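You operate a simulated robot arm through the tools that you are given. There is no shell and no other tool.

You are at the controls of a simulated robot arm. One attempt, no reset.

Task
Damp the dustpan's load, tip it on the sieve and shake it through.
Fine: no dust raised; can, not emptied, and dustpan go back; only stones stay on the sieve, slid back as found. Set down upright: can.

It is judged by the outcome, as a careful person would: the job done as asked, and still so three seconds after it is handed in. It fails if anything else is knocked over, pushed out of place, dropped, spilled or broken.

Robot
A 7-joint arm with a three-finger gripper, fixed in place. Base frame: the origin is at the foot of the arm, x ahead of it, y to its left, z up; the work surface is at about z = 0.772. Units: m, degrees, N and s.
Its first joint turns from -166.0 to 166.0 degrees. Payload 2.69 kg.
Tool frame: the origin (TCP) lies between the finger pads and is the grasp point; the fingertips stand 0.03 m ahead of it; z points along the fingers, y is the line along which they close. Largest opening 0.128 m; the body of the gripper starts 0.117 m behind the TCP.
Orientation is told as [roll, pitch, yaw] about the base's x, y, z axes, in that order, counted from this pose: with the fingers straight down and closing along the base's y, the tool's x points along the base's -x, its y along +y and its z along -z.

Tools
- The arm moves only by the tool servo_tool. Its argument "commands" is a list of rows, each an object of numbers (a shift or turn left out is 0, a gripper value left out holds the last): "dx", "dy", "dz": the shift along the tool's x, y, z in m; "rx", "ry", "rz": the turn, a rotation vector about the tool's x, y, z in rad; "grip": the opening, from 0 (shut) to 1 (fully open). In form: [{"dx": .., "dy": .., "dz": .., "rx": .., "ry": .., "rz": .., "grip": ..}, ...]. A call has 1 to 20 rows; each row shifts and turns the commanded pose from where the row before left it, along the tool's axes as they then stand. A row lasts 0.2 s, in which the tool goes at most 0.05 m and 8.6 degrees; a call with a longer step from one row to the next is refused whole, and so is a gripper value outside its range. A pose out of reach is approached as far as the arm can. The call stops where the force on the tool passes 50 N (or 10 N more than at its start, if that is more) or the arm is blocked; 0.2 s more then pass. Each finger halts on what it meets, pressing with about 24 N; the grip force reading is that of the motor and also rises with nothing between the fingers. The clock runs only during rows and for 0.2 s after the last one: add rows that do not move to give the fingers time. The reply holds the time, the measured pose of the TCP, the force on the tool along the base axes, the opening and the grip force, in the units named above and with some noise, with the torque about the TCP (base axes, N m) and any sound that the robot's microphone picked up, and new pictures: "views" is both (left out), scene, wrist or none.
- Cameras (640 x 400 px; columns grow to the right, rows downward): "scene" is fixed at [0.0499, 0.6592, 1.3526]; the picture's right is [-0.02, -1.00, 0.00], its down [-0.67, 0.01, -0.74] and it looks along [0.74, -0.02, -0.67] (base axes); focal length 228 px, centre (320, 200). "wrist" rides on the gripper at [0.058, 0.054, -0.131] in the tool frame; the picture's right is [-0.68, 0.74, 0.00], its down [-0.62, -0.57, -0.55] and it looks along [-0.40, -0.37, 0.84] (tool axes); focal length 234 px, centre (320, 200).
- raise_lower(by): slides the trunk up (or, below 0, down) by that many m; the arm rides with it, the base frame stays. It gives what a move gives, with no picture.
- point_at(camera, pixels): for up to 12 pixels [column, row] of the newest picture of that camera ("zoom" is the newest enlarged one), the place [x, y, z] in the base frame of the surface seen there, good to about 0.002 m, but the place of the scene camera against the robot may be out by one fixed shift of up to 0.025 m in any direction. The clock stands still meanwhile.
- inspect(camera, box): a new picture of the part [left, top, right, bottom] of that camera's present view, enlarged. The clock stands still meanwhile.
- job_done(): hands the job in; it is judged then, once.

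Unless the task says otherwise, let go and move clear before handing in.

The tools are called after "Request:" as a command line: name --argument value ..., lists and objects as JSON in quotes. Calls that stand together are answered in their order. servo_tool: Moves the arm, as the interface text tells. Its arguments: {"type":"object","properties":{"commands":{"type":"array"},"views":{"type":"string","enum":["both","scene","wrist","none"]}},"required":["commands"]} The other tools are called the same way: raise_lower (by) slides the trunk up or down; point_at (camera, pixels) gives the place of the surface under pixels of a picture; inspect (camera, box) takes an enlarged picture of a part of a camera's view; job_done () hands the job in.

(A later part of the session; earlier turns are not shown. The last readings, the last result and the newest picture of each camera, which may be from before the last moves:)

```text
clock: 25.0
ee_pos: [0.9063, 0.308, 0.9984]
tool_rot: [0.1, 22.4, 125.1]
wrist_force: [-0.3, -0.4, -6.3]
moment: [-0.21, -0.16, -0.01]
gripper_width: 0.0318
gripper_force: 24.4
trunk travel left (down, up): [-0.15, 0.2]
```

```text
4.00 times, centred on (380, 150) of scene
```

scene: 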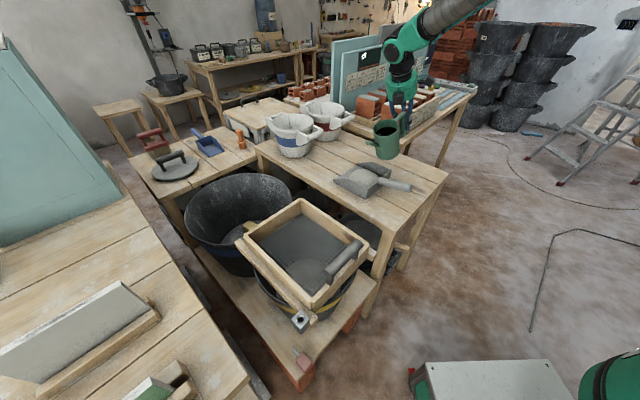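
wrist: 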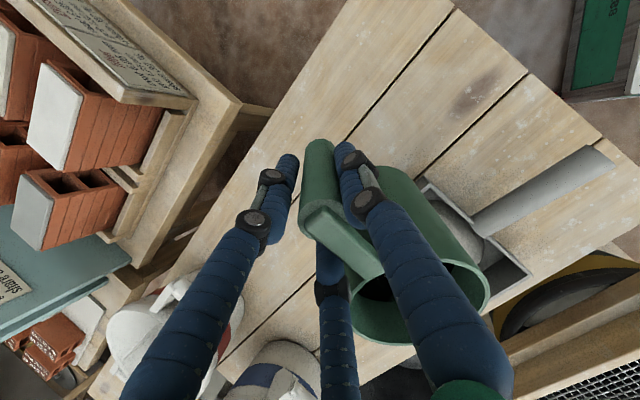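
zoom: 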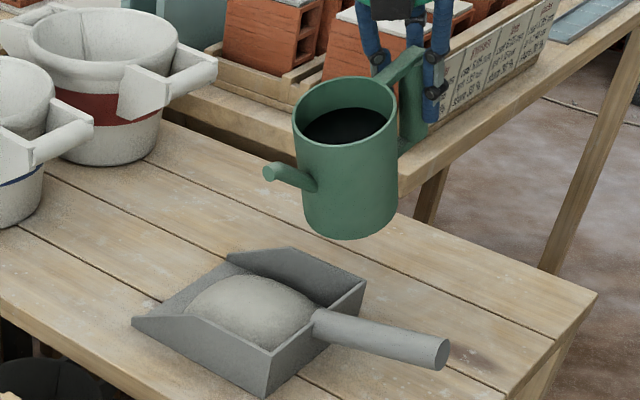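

The pan's pixels are unchanged and the force is back to 6 N, so nothing moved. I'll back the can off 2.5 cm along its heading so its bottom is clear outside the wall, then lower a little and check the force again.

Request:
servo_tool --commands '[{"dx": 0.0077, "dz": 0.0032}, {"dx": 0.0077, "dz": 0.0032}, {"dx": 0.0077, "dz": 0.0032}, {"dx": -0.0038, "dz": 0.0092}, {"dx": -0.0038, "dz": 0.0092}, {}]' --views "scene"

Request:
inspect --camera "scene" --box '[330, 100, 430, 200]'

```text
clock: 26.4
ee_pos: [0.9215, 0.2879, 0.9775]
tool_rot: [-0.1, 22.4, 125.1]
wrist_force: [0.6, 0.1, -6.1]
moment: [-0.22, -0.17, -0.05]
gripper_width: 0.032
gripper_force: 23.9
trunk travel left (down, up): [-0.15, 0.2]
```

scene: 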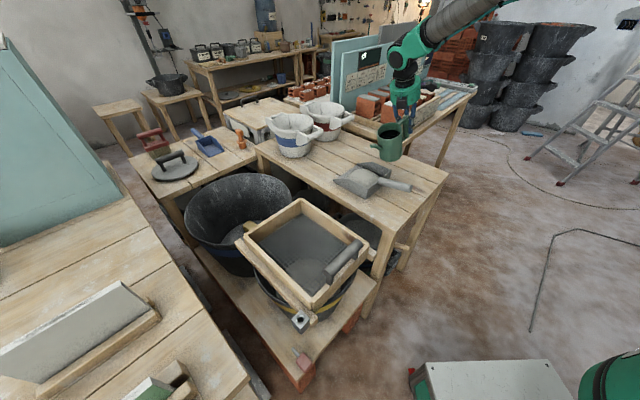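

```text
4.00 times, centred on (380, 150) of scene
```

zoom: 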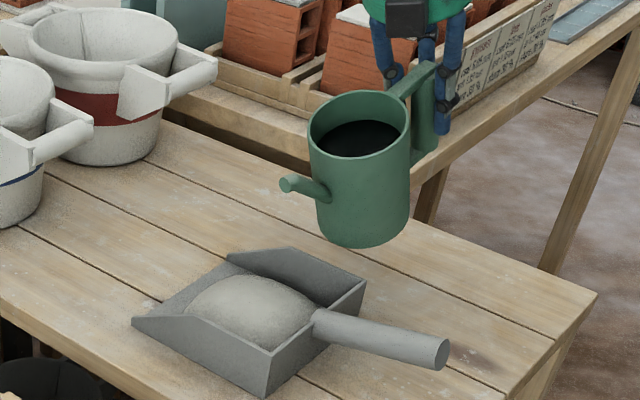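

No contact now. I'll measure the spout tip (286,184), can bottom (345,244) and pan wall top (362,283) in one frame to see the real clearances.

Request:
point_at --camera "zoom" --pixels '[[285, 184], [288, 178], [335, 238], [362, 244], [320, 225], [362, 284], [291, 250], [325, 265], [250, 300], [235, 285], [205, 300], [272, 350]]'

```text
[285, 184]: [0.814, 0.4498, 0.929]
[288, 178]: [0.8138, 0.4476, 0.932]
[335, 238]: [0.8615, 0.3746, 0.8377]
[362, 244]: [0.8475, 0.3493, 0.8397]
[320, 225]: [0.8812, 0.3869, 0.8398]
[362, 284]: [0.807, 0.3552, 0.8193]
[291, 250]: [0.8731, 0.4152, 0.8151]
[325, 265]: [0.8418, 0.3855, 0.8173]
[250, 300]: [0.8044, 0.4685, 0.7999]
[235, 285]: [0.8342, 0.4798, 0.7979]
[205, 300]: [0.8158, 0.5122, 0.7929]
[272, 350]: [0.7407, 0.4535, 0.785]
```

The can bottom is 20 mm above and 22 mm outside the wall, and the tip is 20 mm short of the mound centre, which suits the throw of the stream. I'll lower 3.5 cm and tilt to 25°.

Request:
servo_tool --commands '[{"dx": -0.0045, "dz": 0.0108}, {"dx": -0.0045, "dz": 0.0108}, {"dx": -0.0045, "dz": 0.0108}, {"dx": 0.00093, "dz": -0.0039, "ry": 0.0218}, {"dx": 0.00093, "dz": -0.0039, "ry": 0.0218}, {}]' --views "scene"

Request:
inspect --camera "scene" --box '[330, 100, 430, 200]'

```text
clock: 27.8
ee_pos: [0.9205, 0.2894, 0.9508]
tool_rot: [-0.1, 25.1, 125.1]
wrist_force: [0.0, -0.7, -5.6]
moment: [-0.2, -0.14, -0.01]
gripper_width: 0.032
gripper_force: 24.2
trunk travel left (down, up): [-0.15, 0.2]
```

scene: 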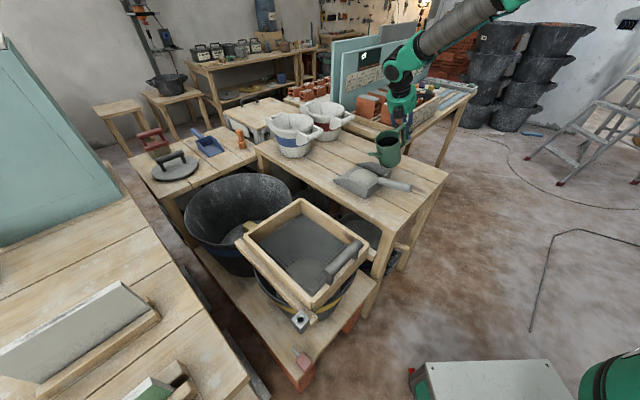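

```text
4.00 times, centred on (380, 150) of scene
```

zoom: 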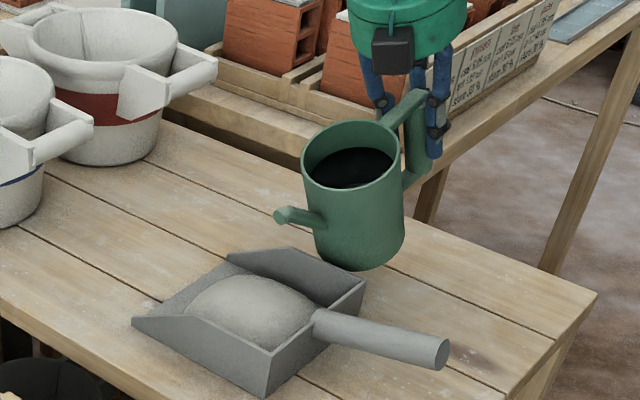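

Still free and no flow at 25°. I'll go on to 28° in small steps and look again.

Request:
servo_tool --commands '[{"dx": 0.00093, "dz": -0.0039, "ry": 0.0218}, {"dx": 0.00093, "dz": -0.0039, "ry": 0.0218}, {}, {}]' --views "scene"

Request:
inspect --camera "scene" --box '[330, 100, 430, 200]'

```text
clock: 28.8
ee_pos: [0.9187, 0.2914, 0.9582]
tool_rot: [0.0, 27.5, 125.0]
wrist_force: [0.7, -0.4, -5.8]
moment: [-0.17, -0.12, -0.01]
gripper_width: 0.0318
gripper_force: 23.8
trunk travel left (down, up): [-0.15, 0.2]
```

scene: 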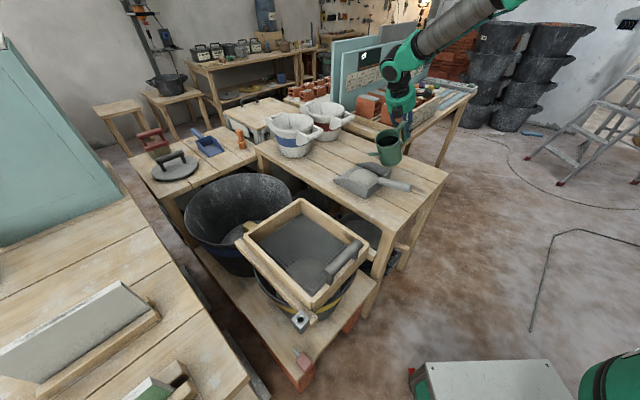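

```text
4.00 times, centred on (380, 150) of scene
```

zoom: 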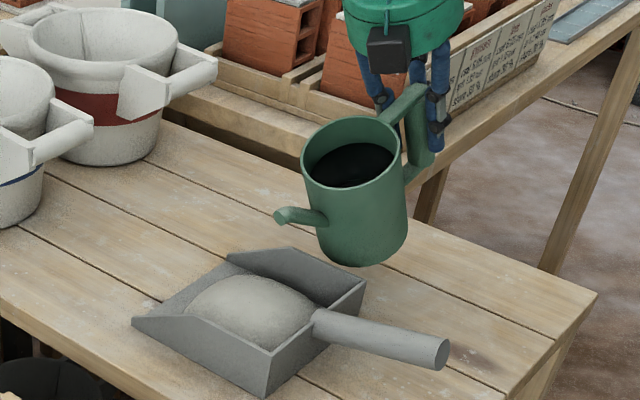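

Still dry at 27.5°. I'll continue to 32.5° slowly, watching for a stream or a sound.

Request:
servo_tool --commands '[{"dx": 0.00093, "dz": -0.0039, "ry": 0.0218}, {"dx": 0.00093, "dz": -0.0039, "ry": 0.0218}, {"dx": 0.00093, "dz": -0.0039, "ry": 0.0218}, {"dx": 0.00093, "dz": -0.0039, "ry": 0.0218}, {}]' --views "scene"

Request:
inspect --camera "scene" --box '[330, 100, 430, 200]'

```text
clock: 30.0
ee_pos: [0.9151, 0.2952, 0.9738]
tool_rot: [0.1, 32.5, 125.1]
wrist_force: [0.0, 0.1, -6.1]
moment: [-0.19, -0.15, 0.03]
gripper_width: 0.0318
gripper_force: 23.6
trunk travel left (down, up): [-0.15, 0.2]
```

scene: 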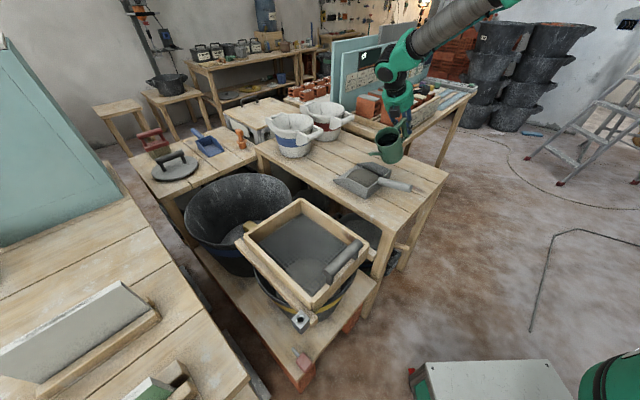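

```text
4.00 times, centred on (380, 150) of scene
```

zoom: 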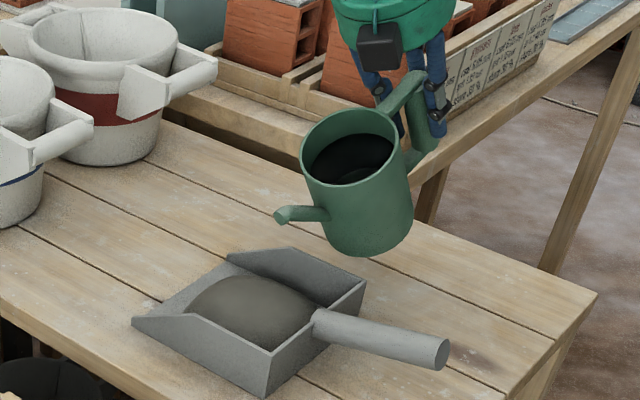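

The mound turned dark at 32.5°, so water is flowing onto it. I'll tilt back now to stop the flow and judge how damp it is.

Request:
servo_tool --commands '[{"ry": -0.07, "dz": -0.006}, {"ry": -0.07, "dz": -0.008}, {"ry": -0.05, "dz": -0.008}, {}]' --views "scene"

Request:
inspect --camera "scene" --box '[330, 100, 430, 200]'

```text
clock: 31.0
ee_pos: [0.9109, 0.3033, 0.9932]
tool_rot: [-0.1, 21.5, 125.1]
wrist_force: [-0.3, 0.0, -5.9]
moment: [-0.18, -0.13, 0.02]
gripper_width: 0.0319
gripper_force: 24.0
trunk travel left (down, up): [-0.15, 0.2]
```

scene: 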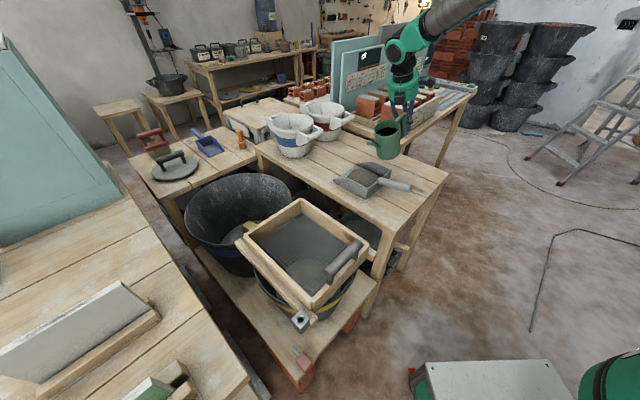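

```text
4.00 times, centred on (380, 150) of scene
```

zoom: 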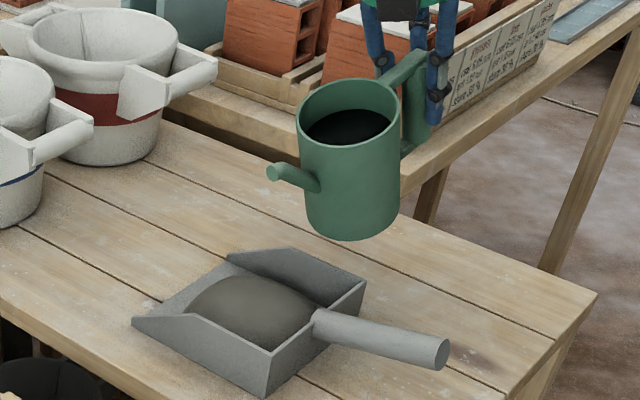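

The load is now evenly dark. I'll zoom closer to judge whether it's damp all over and nothing spilled around.

Request:
inspect --camera "scene" --box '[330, 155, 420, 205]'

Request:
inspect --camera "scene" --box '[365, 105, 425, 165]'

```text
7.11 times, centred on (375, 180) of scene
```

zoom: 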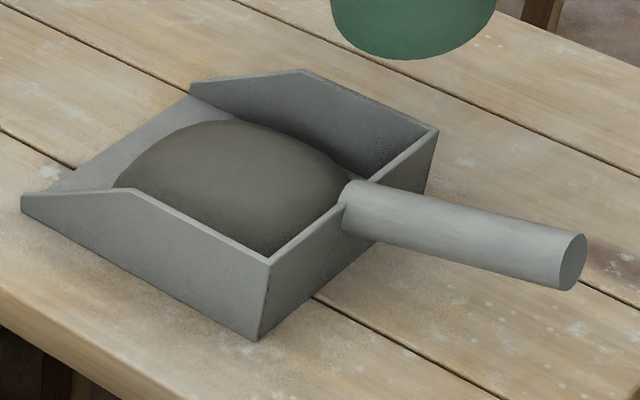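

```text
6.67 times, centred on (395, 135) of scene
```

zoom: 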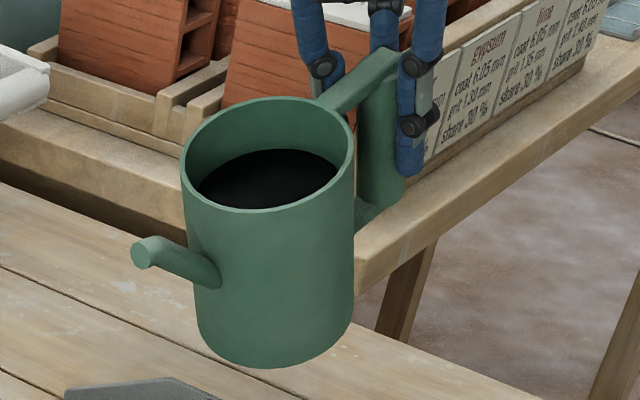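

The load is dark and even, with no wet marks on the bench. I'll gauge how far the can's level has dropped using the dark disc at (268,180).

Request:
point_at --camera "zoom" --pixels '[[268, 180], [220, 185], [315, 170], [268, 160], [265, 195], [140, 252], [190, 150], [350, 140], [268, 210]]'

```text
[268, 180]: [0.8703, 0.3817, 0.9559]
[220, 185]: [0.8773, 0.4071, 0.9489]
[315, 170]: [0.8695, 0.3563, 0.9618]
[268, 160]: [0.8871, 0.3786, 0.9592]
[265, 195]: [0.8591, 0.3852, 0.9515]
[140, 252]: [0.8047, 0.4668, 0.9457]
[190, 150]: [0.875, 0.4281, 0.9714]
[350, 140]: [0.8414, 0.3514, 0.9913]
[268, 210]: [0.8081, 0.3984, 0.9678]
```

The level drop is within measuring noise, so only a little water went in. I'll give one more brief sprinkle at 32.5° and back, then compare the colour.

Request:
servo_tool --commands '[{"dx": 0.0004, "dz": 0.0071, "ry": 0.064}, {"dx": 0.0004, "dz": 0.0071, "ry": 0.064}, {"dx": 0.0004, "dz": 0.0071, "ry": 0.064}, {}, {}, {}]' --views "scene"

Request:
servo_tool --commands '[{"ry": -0.07, "dz": -0.006}, {"ry": -0.07, "dz": -0.008}, {"ry": -0.05, "dz": -0.008}, {}]' --views "scene"

Request:
inspect --camera "scene" --box '[330, 155, 420, 205]'

Request:
inspect --camera "scene" --box '[365, 105, 425, 165]'

```text
clock: 32.4
ee_pos: [0.9166, 0.2951, 0.9732]
tool_rot: [0.0, 32.6, 125.1]
wrist_force: [0.2, 0.3, -6.0]
moment: [-0.15, -0.11, -0.02]
gripper_width: 0.0317
gripper_force: 24.4
trunk travel left (down, up): [-0.15, 0.2]
```

scene: 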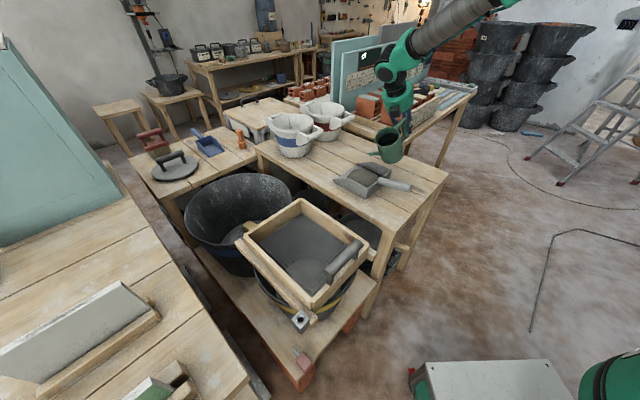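

```text
clock: 33.4
ee_pos: [0.9091, 0.3022, 0.9942]
tool_rot: [-0.1, 21.6, 125.1]
wrist_force: [0.0, 0.4, -5.7]
moment: [-0.22, -0.1, 0.0]
gripper_width: 0.0321
gripper_force: 24.3
trunk travel left (down, up): [-0.15, 0.2]
```

scene: 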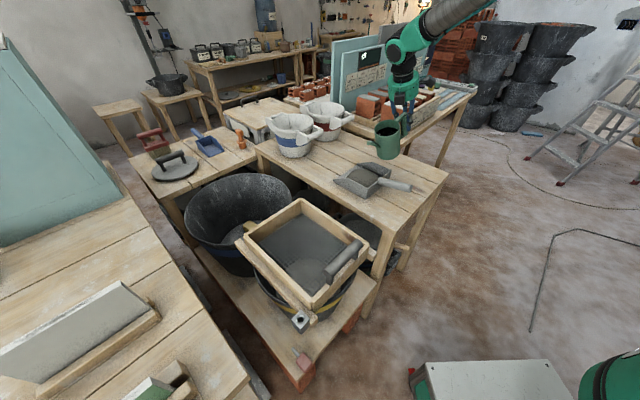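

```text
7.11 times, centred on (375, 180) of scene
```

zoom: 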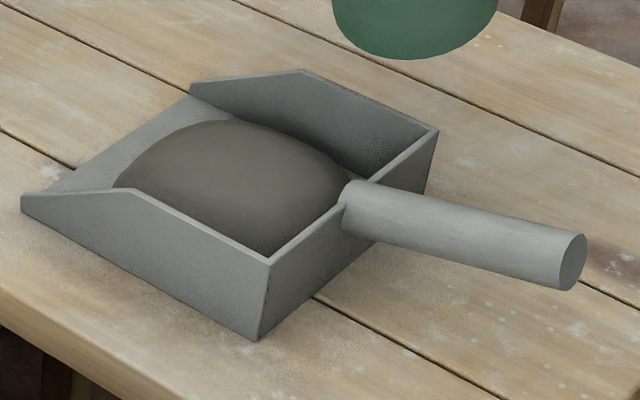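

```text
6.67 times, centred on (395, 135) of scene
```

zoom: 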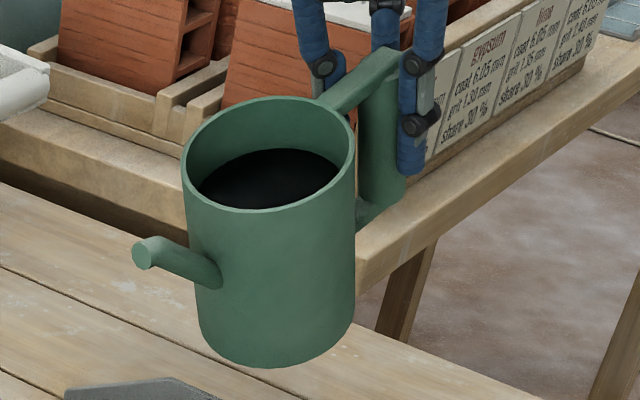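

The colour didn't change with the second sprinkle, so the load is thoroughly damp and the can is still nearly full. Now I'll level the can while raising it.

Request:
servo_tool --commands '[{"ry": -0.0758, "dz": -0.012}, {"ry": -0.0758, "dz": -0.012}, {"ry": -0.0758, "dz": -0.012}, {"ry": -0.0758, "dz": -0.008}, {"ry": -0.0758, "dz": -0.005}, {}, {}]' --views "scene"

```text
clock: 35.0
ee_pos: [0.9025, 0.3133, 1.0411]
tool_rot: [0.0, 0.1, 125.1]
wrist_force: [-0.4, 0.3, -6.0]
moment: [-0.3, -0.18, -0.01]
gripper_width: 0.0317
gripper_force: 24.5
trunk travel left (down, up): [-0.15, 0.2]
```

scene: 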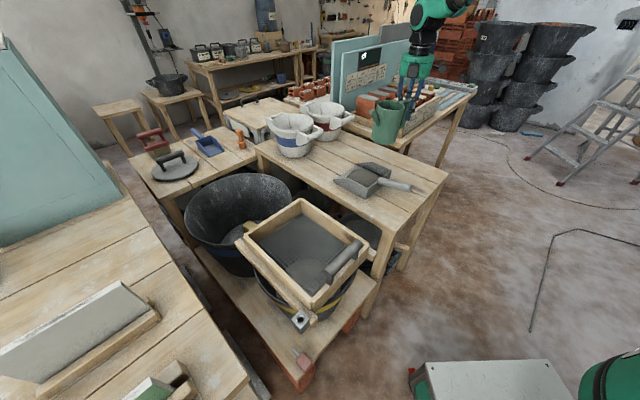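

Level again at z = 1.041. I'll carry the can back over its place and turn it to its first heading.

Request:
servo_tool --commands '[{"dx": 0.0055, "dy": 0.0087}, {"dx": 0.01094, "dy": 0.01744}, {"dx": 0.01094, "dy": 0.01744}, {"dx": 0.01094, "dy": 0.01744}, {"dx": 0.01094, "dy": 0.01744}, {"dx": 0.01094, "dy": 0.01744}, {"dx": 0.01094, "dy": 0.01744}, {"dx": 0.0055, "dy": 0.0087}, {}]' --views "none"

Request:
servo_tool --commands '[{"rz": 0.04}, {"rz": 0.08}, {"rz": 0.09}, {"rz": 0.09}, {"rz": 0.09}, {"rz": 0.09}, {"rz": 0.09}, {"rz": 0.09}, {"rz": 0.09}, {"rz": 0.09}, {"rz": 0.09}, {"rz": 0.09}, {"rz": 0.09}, {"rz": 0.09}, {"rz": 0.09}, {"rz": 0.0658}, {"rz": 0.04}, {}, {}]' --views "both"

```text
clock: 37.0
ee_pos: [0.8473, 0.1798, 1.043]
tool_rot: [0.0, 0.0, 125.1]
wrist_force: [-0.8, 0.5, -6.0]
moment: [-0.24, -0.19, 0.02]
gripper_width: 0.0318
gripper_force: 24.1
trunk travel left (down, up): [-0.15, 0.2]
```

```text
clock: 41.0
ee_pos: [0.8467, 0.1806, 1.0411]
tool_rot: [0.0, 0.0, 45.0]
wrist_force: [0.2, 0.0, -4.9]
moment: [-0.25, 0.25, 0.0]
gripper_width: 0.0317
gripper_force: 24.5
trunk travel left (down, up): [-0.15, 0.2]
```

scene: 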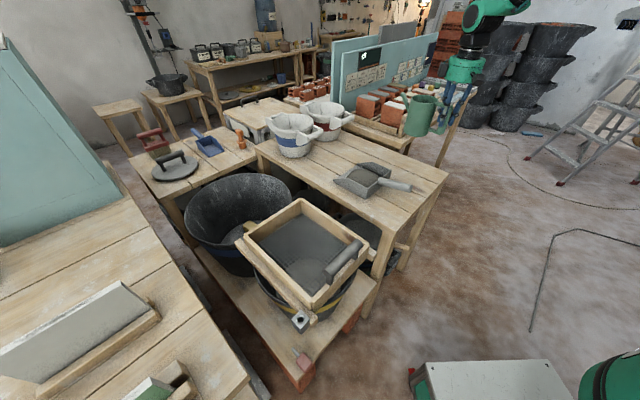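
wrist: 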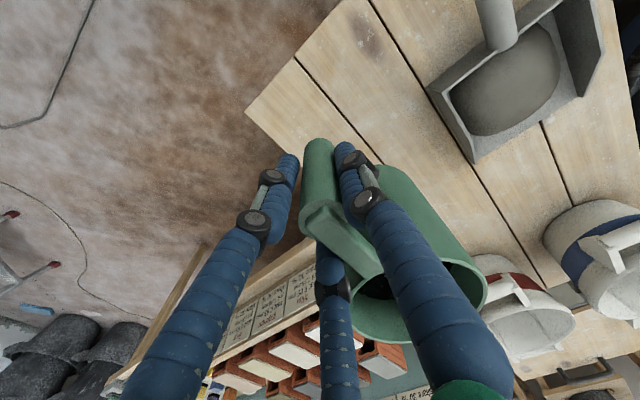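

Over its place, level and at the first heading. I'll lower most of the way, then finish in small steps watching the force.

Request:
servo_tool --commands '[{"dz": 0.015}, {"dz": 0.03}, {"dz": 0.03}, {"dz": 0.03}, {"dz": 0.025}, {"dz": 0.015}, {"dz": 0.01}, {"dz": 0.005}, {}]' --views "scene"

Request:
inspect --camera "scene" --box '[370, 110, 470, 200]'

```text
clock: 43.0
ee_pos: [0.8472, 0.1813, 0.8816]
tool_rot: [0.1, 0.1, 45.0]
wrist_force: [-0.8, 0.3, -4.9]
moment: [-0.22, 0.25, -0.03]
gripper_width: 0.0319
gripper_force: 23.7
trunk travel left (down, up): [-0.15, 0.2]
```

scene: 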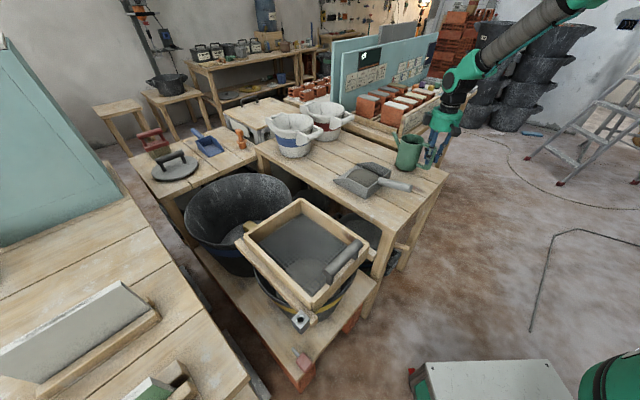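

```text
4.44 times, centred on (420, 155) of scene
```

zoom: 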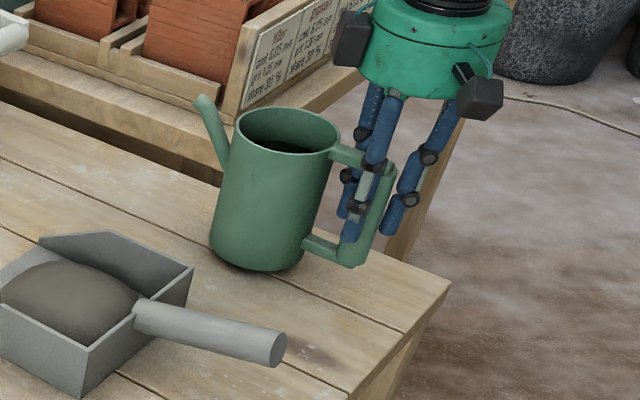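

The can hangs just over the bench, still free (4.9 N). I'll lower in 3 mm steps to touch.

Request:
servo_tool --commands '[{"dz": 0.003}, {"dz": 0.003}, {"dz": 0.003}, {"dz": 0.002}, {}]' --views "none"

```text
clock: 44.2
ee_pos: [0.8484, 0.1799, 0.8724]
tool_rot: [-0.1, 0.0, 45.0]
wrist_force: [-0.8, -1.1, 1.4]
moment: [0.31, -0.02, 0.0]
gripper_width: 0.0315
gripper_force: 23.8
trunk travel left (down, up): [-0.15, 0.2]
```

Force is now +1.4 N at z ≈ 0.872, so the can stands on the bench. I'll open to the earlier 54 mm width and look.

Request:
servo_tool --commands '[{"grip": 0.28}, {"grip": 0.35}, {"grip": 0.42}, {}, {}]' --views "both"

Request:
inspect --camera "scene" --box '[370, 110, 470, 200]'

Request:
inspect --camera "wrist" --box '[240, 80, 440, 240]'

```text
clock: 45.4
ee_pos: [0.8472, 0.1806, 0.8716]
tool_rot: [0.1, 0.0, 45.0]
wrist_force: [0.3, 0.1, 0.1]
moment: [-0.02, 0.02, 0.0]
gripper_width: 0.0539
gripper_force: 0.1
trunk travel left (down, up): [-0.15, 0.2]
```

scene: 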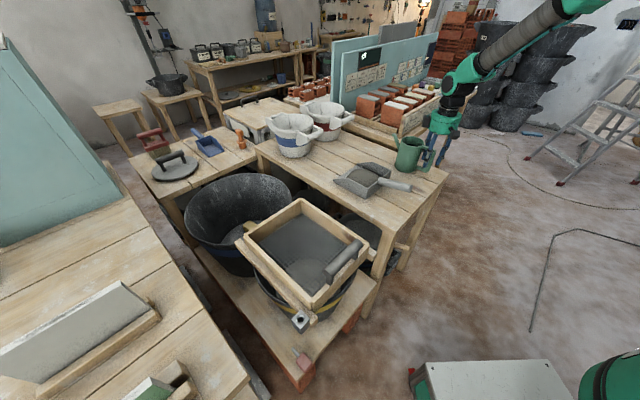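
wrist: 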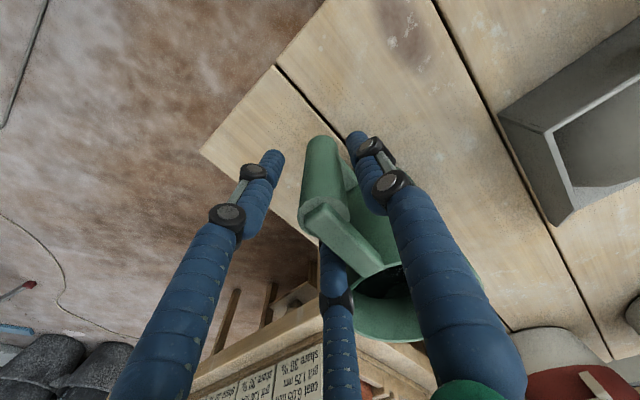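

```text
4.44 times, centred on (420, 155) of scene
```

zoom: 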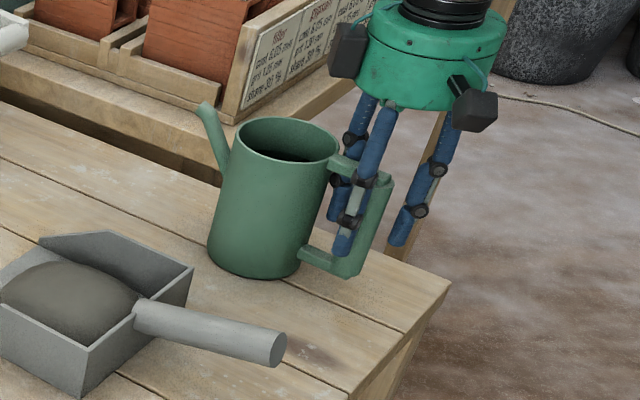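

```text
2.50 times, centred on (340, 160) of wrist
```

zoom: 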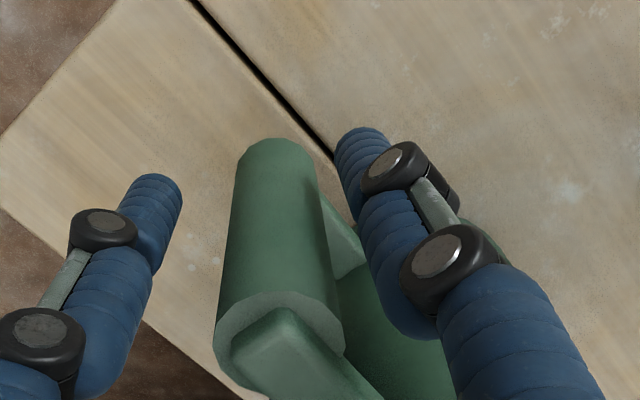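

The can stands upright in its old place and the hand reads zero force. I'll rise straight clear and move over the dustpan handle.

Request:
servo_tool --commands '[{"dz": -0.02}, {"dz": -0.035}, {"dz": -0.04}, {"dz": -0.04}, {"dz": -0.03}, {}]' --views "both"

Request:
inspect --camera "scene" --box '[320, 120, 460, 210]'

Request:
inspect --camera "wrist" --box '[400, 0, 640, 180]'

```text
clock: 46.8
ee_pos: [0.8469, 0.1796, 1.0359]
tool_rot: [-0.1, 0.0, 45.0]
wrist_force: [0.1, -0.7, 0.6]
moment: [-0.04, -0.02, -0.03]
gripper_width: 0.0541
gripper_force: 0.1
trunk travel left (down, up): [-0.15, 0.2]
```

scene: 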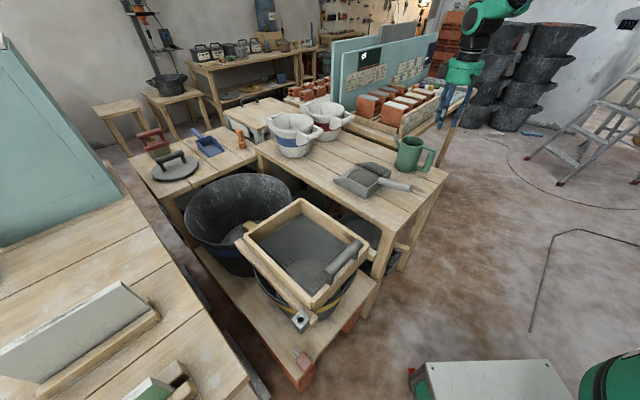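
wrist: 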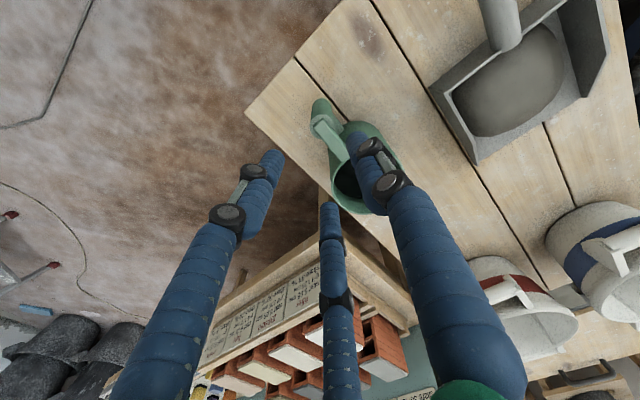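

```text
4.44 times, centred on (390, 165) of scene
```

zoom: 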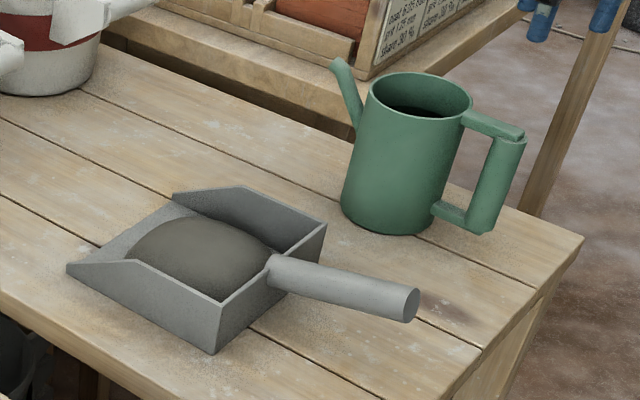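

```text
2.22 times, centred on (520, 90) of wrist
```

zoom: 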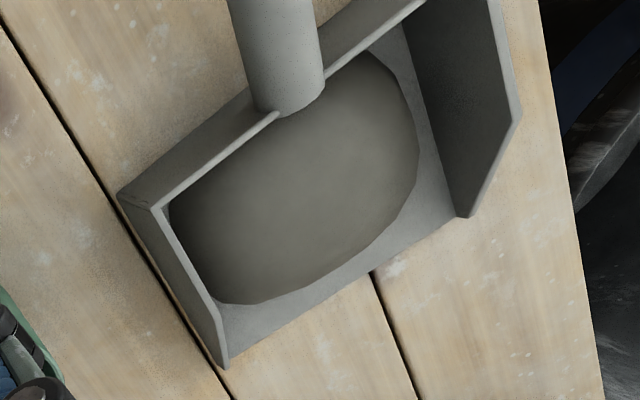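

The can is back within about 2 mm, and the load looks evenly damp in the wrist zoom. I'll move over the dustpan handle near (0.711, 0.371) at the same yaw and measure it.

Request:
servo_tool --commands '[{"dx": -0.0049, "dy": 0.02886, "dz": 0.00375, "grip": 0.5}, {"dx": -0.0049, "dy": 0.02886, "dz": 0.00375}, {"dx": -0.0049, "dy": 0.02886, "dz": 0.00375}, {"dx": -0.0049, "dy": 0.02886, "dz": 0.00375}, {"dx": -0.0049, "dy": 0.02886, "dz": 0.00375}, {"dx": -0.0049, "dy": 0.02886, "dz": 0.00375}, {"dx": -0.0049, "dy": 0.02886, "dz": 0.00375}, {"dx": -0.0049, "dy": 0.02886, "dz": 0.00375}, {}]' --views "both"

Request:
inspect --camera "wrist" --box '[220, 60, 460, 260]'

```text
clock: 48.8
ee_pos: [0.7103, 0.3728, 1.0054]
tool_rot: [-0.1, 0.0, 45.0]
wrist_force: [-0.4, -0.2, -0.3]
moment: [-0.03, -0.02, 0.0]
gripper_width: 0.0638
gripper_force: 0.1
trunk travel left (down, up): [-0.15, 0.2]
```

scene: 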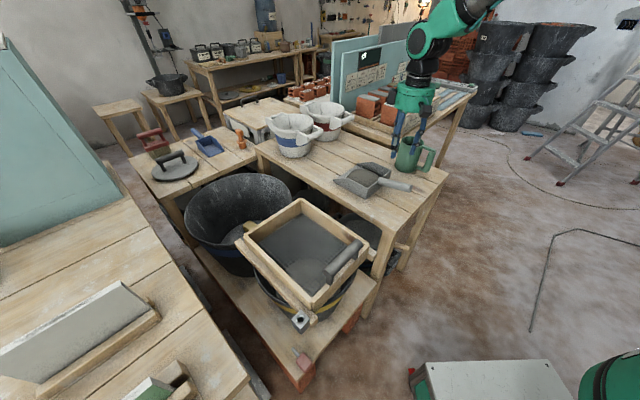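
wrist: 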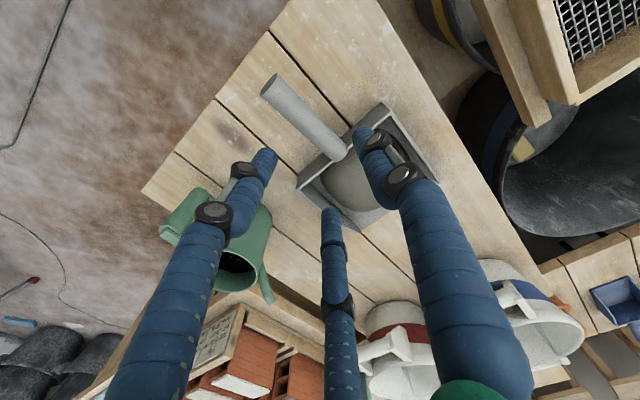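

```text
2.00 times, centred on (340, 160) of wrist
```

zoom: 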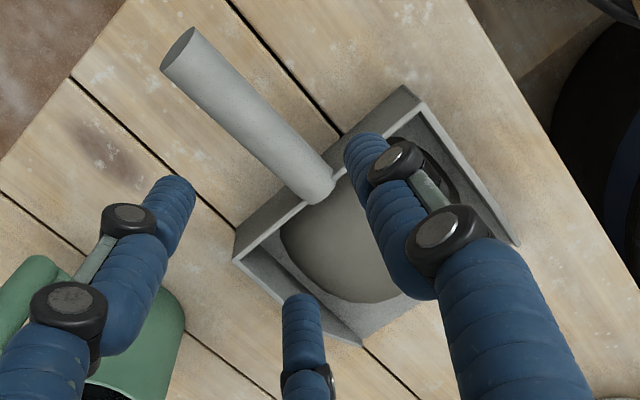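

The handle runs from zoom (180,50) to (318,188). I'll measure its centre line, edges and the pan's back wall.

Request:
point_at --camera "zoom" --pixels '[[178, 48], [195, 60], [225, 90], [255, 120], [285, 150], [310, 178], [232, 138], [278, 105], [240, 255], [405, 90], [300, 210], [130, 130]]'

```text
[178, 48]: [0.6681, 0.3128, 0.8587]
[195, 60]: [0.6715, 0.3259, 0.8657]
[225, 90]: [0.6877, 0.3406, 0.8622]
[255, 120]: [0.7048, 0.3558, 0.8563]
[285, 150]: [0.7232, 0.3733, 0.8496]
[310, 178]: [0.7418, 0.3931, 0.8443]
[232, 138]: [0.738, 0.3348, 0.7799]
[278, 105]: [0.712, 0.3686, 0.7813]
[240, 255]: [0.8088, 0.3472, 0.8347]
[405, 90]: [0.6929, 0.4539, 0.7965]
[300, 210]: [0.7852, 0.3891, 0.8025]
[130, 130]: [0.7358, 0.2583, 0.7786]
```

The handle's axis lies at v≈0.249 (centre line ~43.7°), slopes ~12° and is ~30 mm thick. For a firmer hold against the load's torque I'll lean the tool back 45° along the handle (this also makes the later tipping easy), still above it.

Request:
servo_tool --commands '[{"ry": -0.0714, "dy": -0.001}, {"ry": -0.0714, "dy": -0.001}, {"ry": -0.0714, "dy": -0.001}, {"ry": -0.0714, "dy": -0.001}, {"ry": -0.0714, "dy": -0.001}, {"ry": -0.0714, "dy": -0.001}, {"ry": -0.0714, "dy": -0.001}, {"ry": -0.0714, "dy": -0.001}, {"ry": -0.0714, "dy": -0.001}, {"ry": -0.0714, "dy": -0.001}, {"ry": -0.0714}, {}]' --views "both"

Request:
inspect --camera "wrist" --box '[220, 60, 460, 260]'

```text
clock: 51.4
ee_pos: [0.7184, 0.3645, 1.0058]
tool_rot: [-0.1, -45.1, 45.1]
wrist_force: [-0.5, 0.6, -0.8]
moment: [0.01, -0.01, -0.01]
gripper_width: 0.0638
gripper_force: 0.1
trunk travel left (down, up): [-0.15, 0.2]
```

scene: 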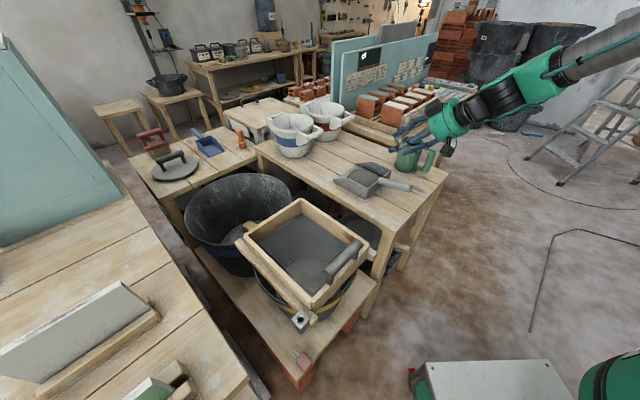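
wrist: 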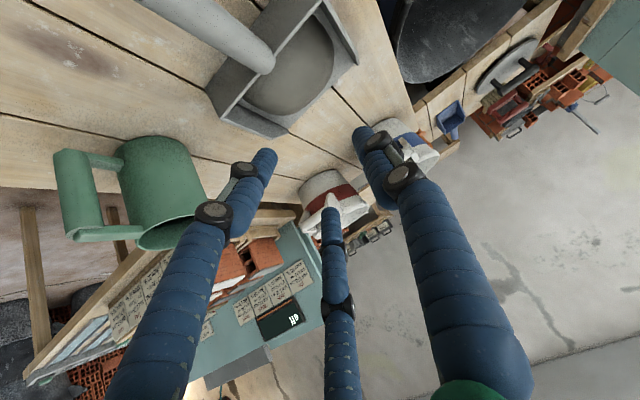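

```text
2.00 times, centred on (340, 160) of wrist
```

zoom: 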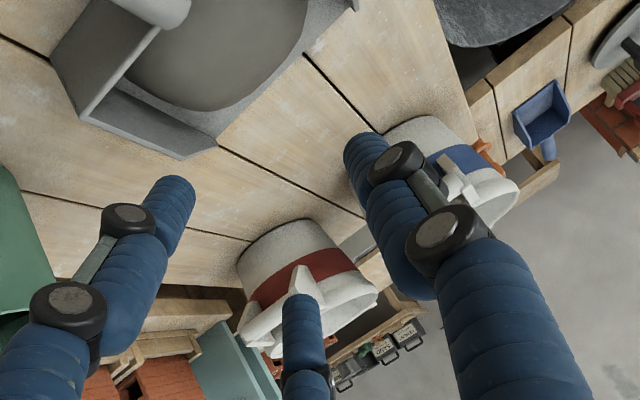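

Leaned back 45°, centred over the handle. I'll lower vertically 11 cm and check alignment before the last part.

Request:
servo_tool --commands '[{"dx": 0.0156, "dz": 0.0156}, {"dx": 0.0156, "dz": 0.0156}, {"dx": 0.0156, "dz": 0.0156}, {"dx": 0.0156, "dz": 0.0156}, {"dx": 0.0156, "dz": 0.0156}, {}]' --views "both"

Request:
inspect --camera "wrist" --box '[220, 60, 460, 260]'

Request:
inspect --camera "scene" --box '[330, 100, 470, 210]'

```text
clock: 52.8
ee_pos: [0.7198, 0.3657, 0.8941]
tool_rot: [-0.2, -44.9, 45.2]
wrist_force: [-0.3, -0.9, -1.2]
moment: [-0.02, 0.02, 0.02]
gripper_width: 0.0643
gripper_force: 0.0
trunk travel left (down, up): [-0.15, 0.2]
```

scene: 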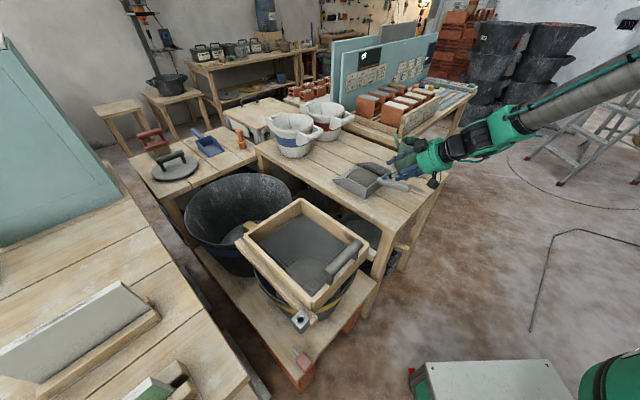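
wrist: 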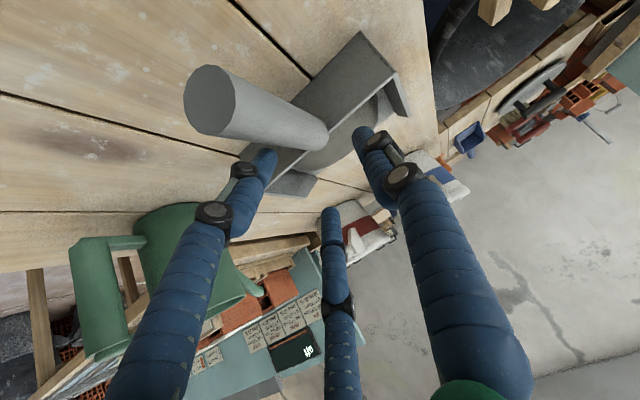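

```text
2.00 times, centred on (340, 160) of wrist
```

zoom: 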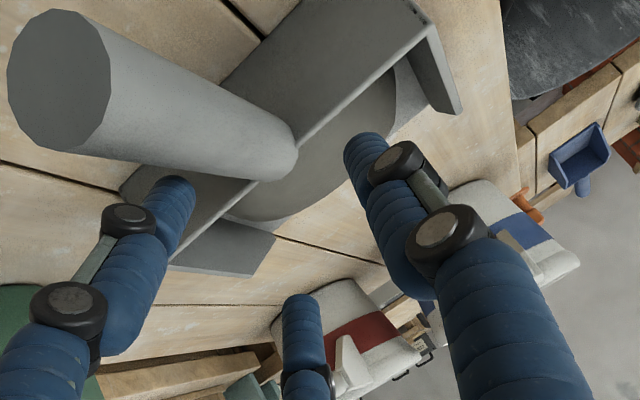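

```text
3.64 times, centred on (400, 155) of scene
```

zoom: 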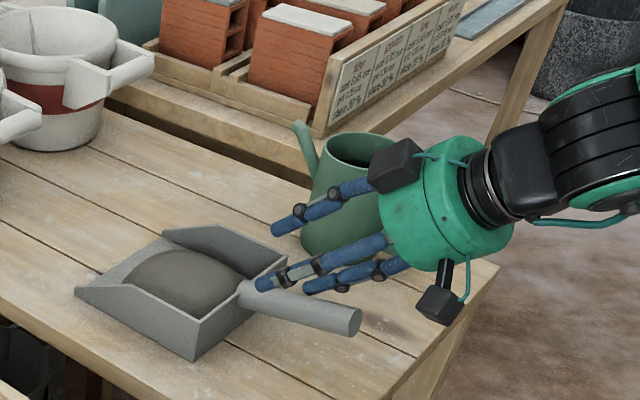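

The view is close enough now to measure the handle's end face (zoom (58,80)) and its side edges precisely.

Request:
inspect --camera "wrist" --box '[170, 40, 410, 200]'

```text
2.50 times, centred on (290, 120) of wrist
```

zoom: 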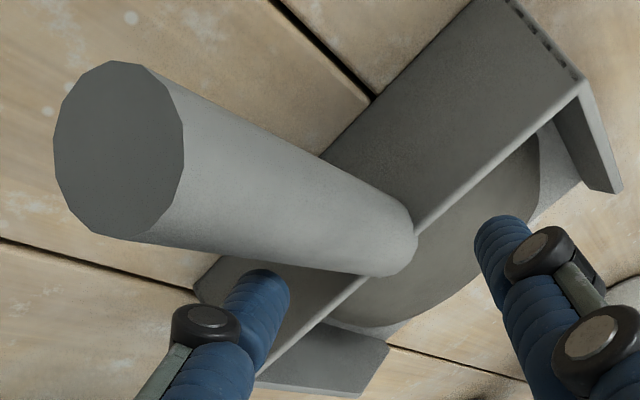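

Request:
point_at --camera "zoom" --pixels '[[118, 150], [60, 140], [180, 160], [130, 68], [105, 230], [300, 190], [240, 165], [360, 215], [400, 235], [330, 290], [230, 350], [500, 120]]'

```text
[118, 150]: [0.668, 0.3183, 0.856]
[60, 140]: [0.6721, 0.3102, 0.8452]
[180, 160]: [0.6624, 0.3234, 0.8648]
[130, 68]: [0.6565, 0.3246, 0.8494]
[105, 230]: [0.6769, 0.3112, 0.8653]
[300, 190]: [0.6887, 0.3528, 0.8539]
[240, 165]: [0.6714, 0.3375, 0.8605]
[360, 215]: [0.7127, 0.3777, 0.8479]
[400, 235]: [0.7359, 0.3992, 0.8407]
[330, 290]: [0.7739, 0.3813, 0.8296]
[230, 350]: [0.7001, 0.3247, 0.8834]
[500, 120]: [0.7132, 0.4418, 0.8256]
```

The handle axis at the grip point works out to (0.717, 0.365, 0.841). I'll finish the descent with a 2 mm sideways correction, then close.

Request:
servo_tool --commands '[{"dx": 0.0098, "dy": 0.00045, "dz": 0.0089}, {"dx": 0.0098, "dy": 0.00045, "dz": 0.0089}, {"dx": 0.0098, "dy": 0.00045, "dz": 0.0089}, {"dx": 0.0098, "dy": 0.00045, "dz": 0.0089}, {}]' --views "both"

Request:
inspect --camera "wrist" --box '[170, 40, 410, 200]'

Request:
inspect --camera "scene" --box '[330, 120, 450, 210]'

```text
clock: 54.0
ee_pos: [0.715, 0.3635, 0.842]
tool_rot: [-0.2, -45.0, 45.1]
wrist_force: [1.4, -1.0, 0.5]
moment: [0.01, -0.01, -0.06]
gripper_width: 0.065
gripper_force: 0.8
trunk travel left (down, up): [-0.15, 0.2]
```

scene: 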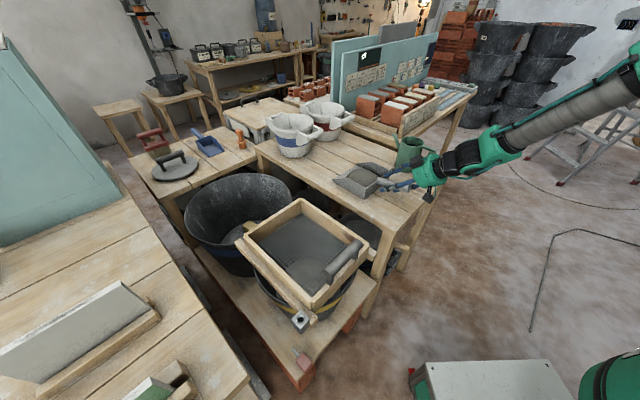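
wrist: 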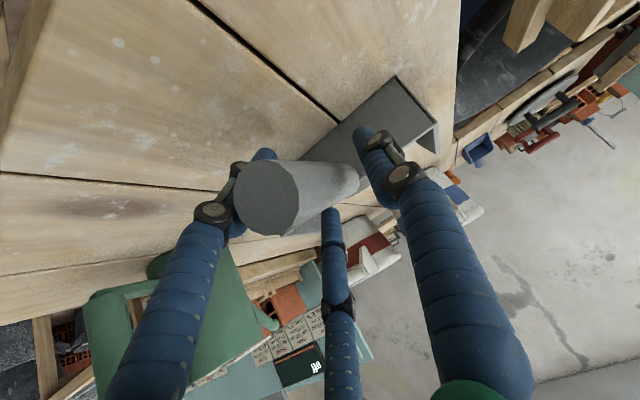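

```text
2.50 times, centred on (290, 120) of wrist
```

zoom: 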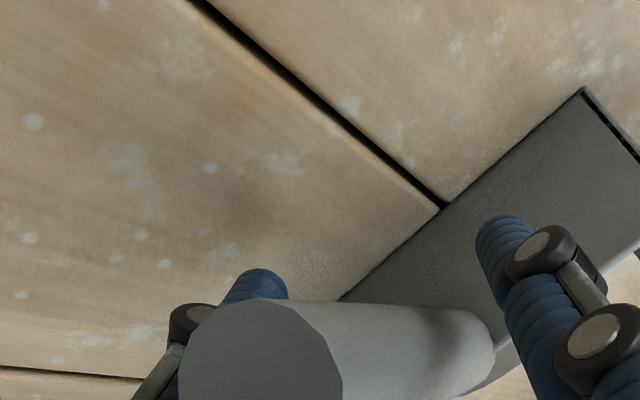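

```text
4.44 times, centred on (390, 165) of scene
```

zoom: 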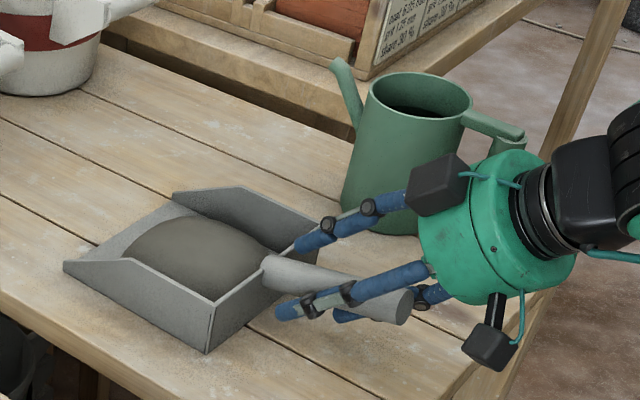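

The gripper now reads 0.8 N at 65 mm and the pan's corners shifted about 5 px in the zoom (handle end (412,300)→(405,305)), so a finger is nudging the handle. I'll measure where fingers and handle are before doing anything else.

Request:
inspect --camera "wrist" --box '[190, 110, 430, 270]'

Request:
point_at --camera "wrist" --pixels '[[262, 152], [240, 170], [265, 197], [239, 197], [298, 200], [330, 212], [330, 225], [365, 132], [375, 145], [340, 180], [300, 175], [320, 165]]'

```text
2.50 times, centred on (310, 190) of wrist
```

zoom: 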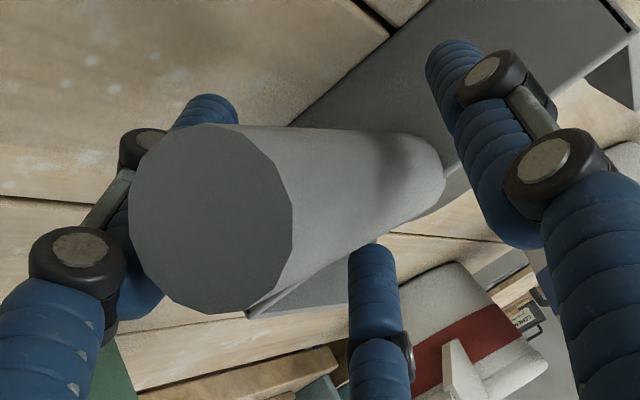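

```text
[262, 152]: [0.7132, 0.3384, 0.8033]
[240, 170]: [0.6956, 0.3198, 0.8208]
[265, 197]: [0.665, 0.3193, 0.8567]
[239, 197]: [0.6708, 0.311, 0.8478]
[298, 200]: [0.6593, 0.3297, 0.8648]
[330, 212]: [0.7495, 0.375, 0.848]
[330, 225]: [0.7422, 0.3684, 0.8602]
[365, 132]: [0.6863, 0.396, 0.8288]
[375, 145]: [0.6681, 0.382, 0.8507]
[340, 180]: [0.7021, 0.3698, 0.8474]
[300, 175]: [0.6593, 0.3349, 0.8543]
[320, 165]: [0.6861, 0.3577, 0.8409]
```

The two far-side fingers really are solid: they sit at v≈0.265, overlapping the slanted handle by a few mm, so this crossing grip is poor. I'll open wider, withdraw upward, and instead line the tool up with the handle and approach from its end so all three fingers surround it.

Request:
servo_tool --commands '[{"grip": 0.75}, {"grip": 0.75}, {"grip": 0.75}, {"dx": -0.0141, "dz": -0.0141}, {"dx": -0.0141, "dz": -0.0141}, {"dx": -0.0141, "dz": -0.0141}, {"dx": -0.0141, "dz": -0.0141}, {"dx": -0.0141, "dz": -0.0141}, {"dx": -0.0141, "dz": -0.0141}, {}]' --views "both"

Request:
inspect --camera "scene" --box '[320, 120, 460, 210]'

```text
clock: 56.2
ee_pos: [0.7146, 0.3639, 0.9628]
tool_rot: [0.0, -45.0, 45.1]
wrist_force: [0.3, -0.5, 0.5]
moment: [0.02, -0.05, 0.01]
gripper_width: 0.0961
gripper_force: 0.0
trunk travel left (down, up): [-0.15, 0.2]
```

scene: 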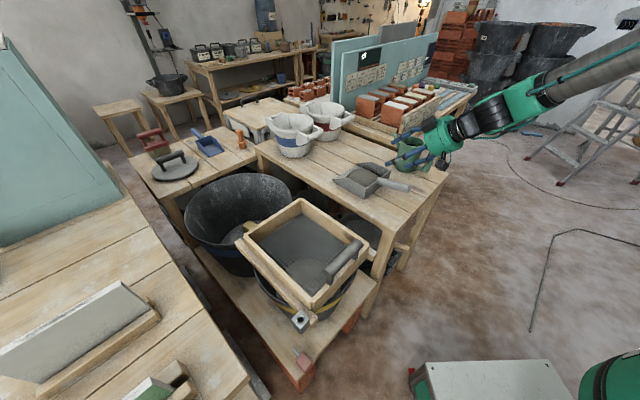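
wrist: 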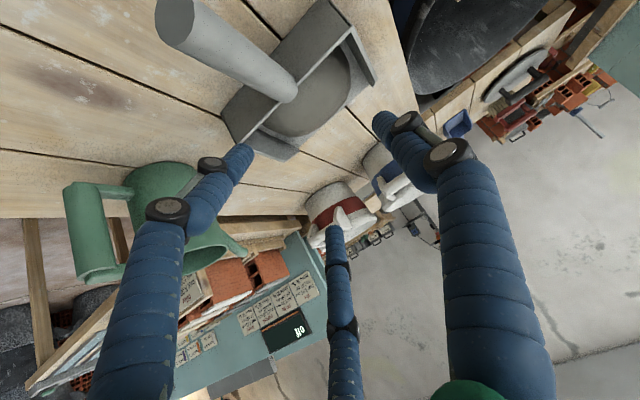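

```text
4.44 times, centred on (390, 165) of scene
```

zoom: 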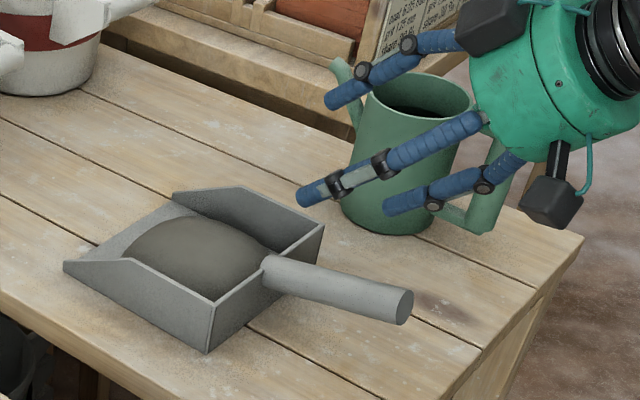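

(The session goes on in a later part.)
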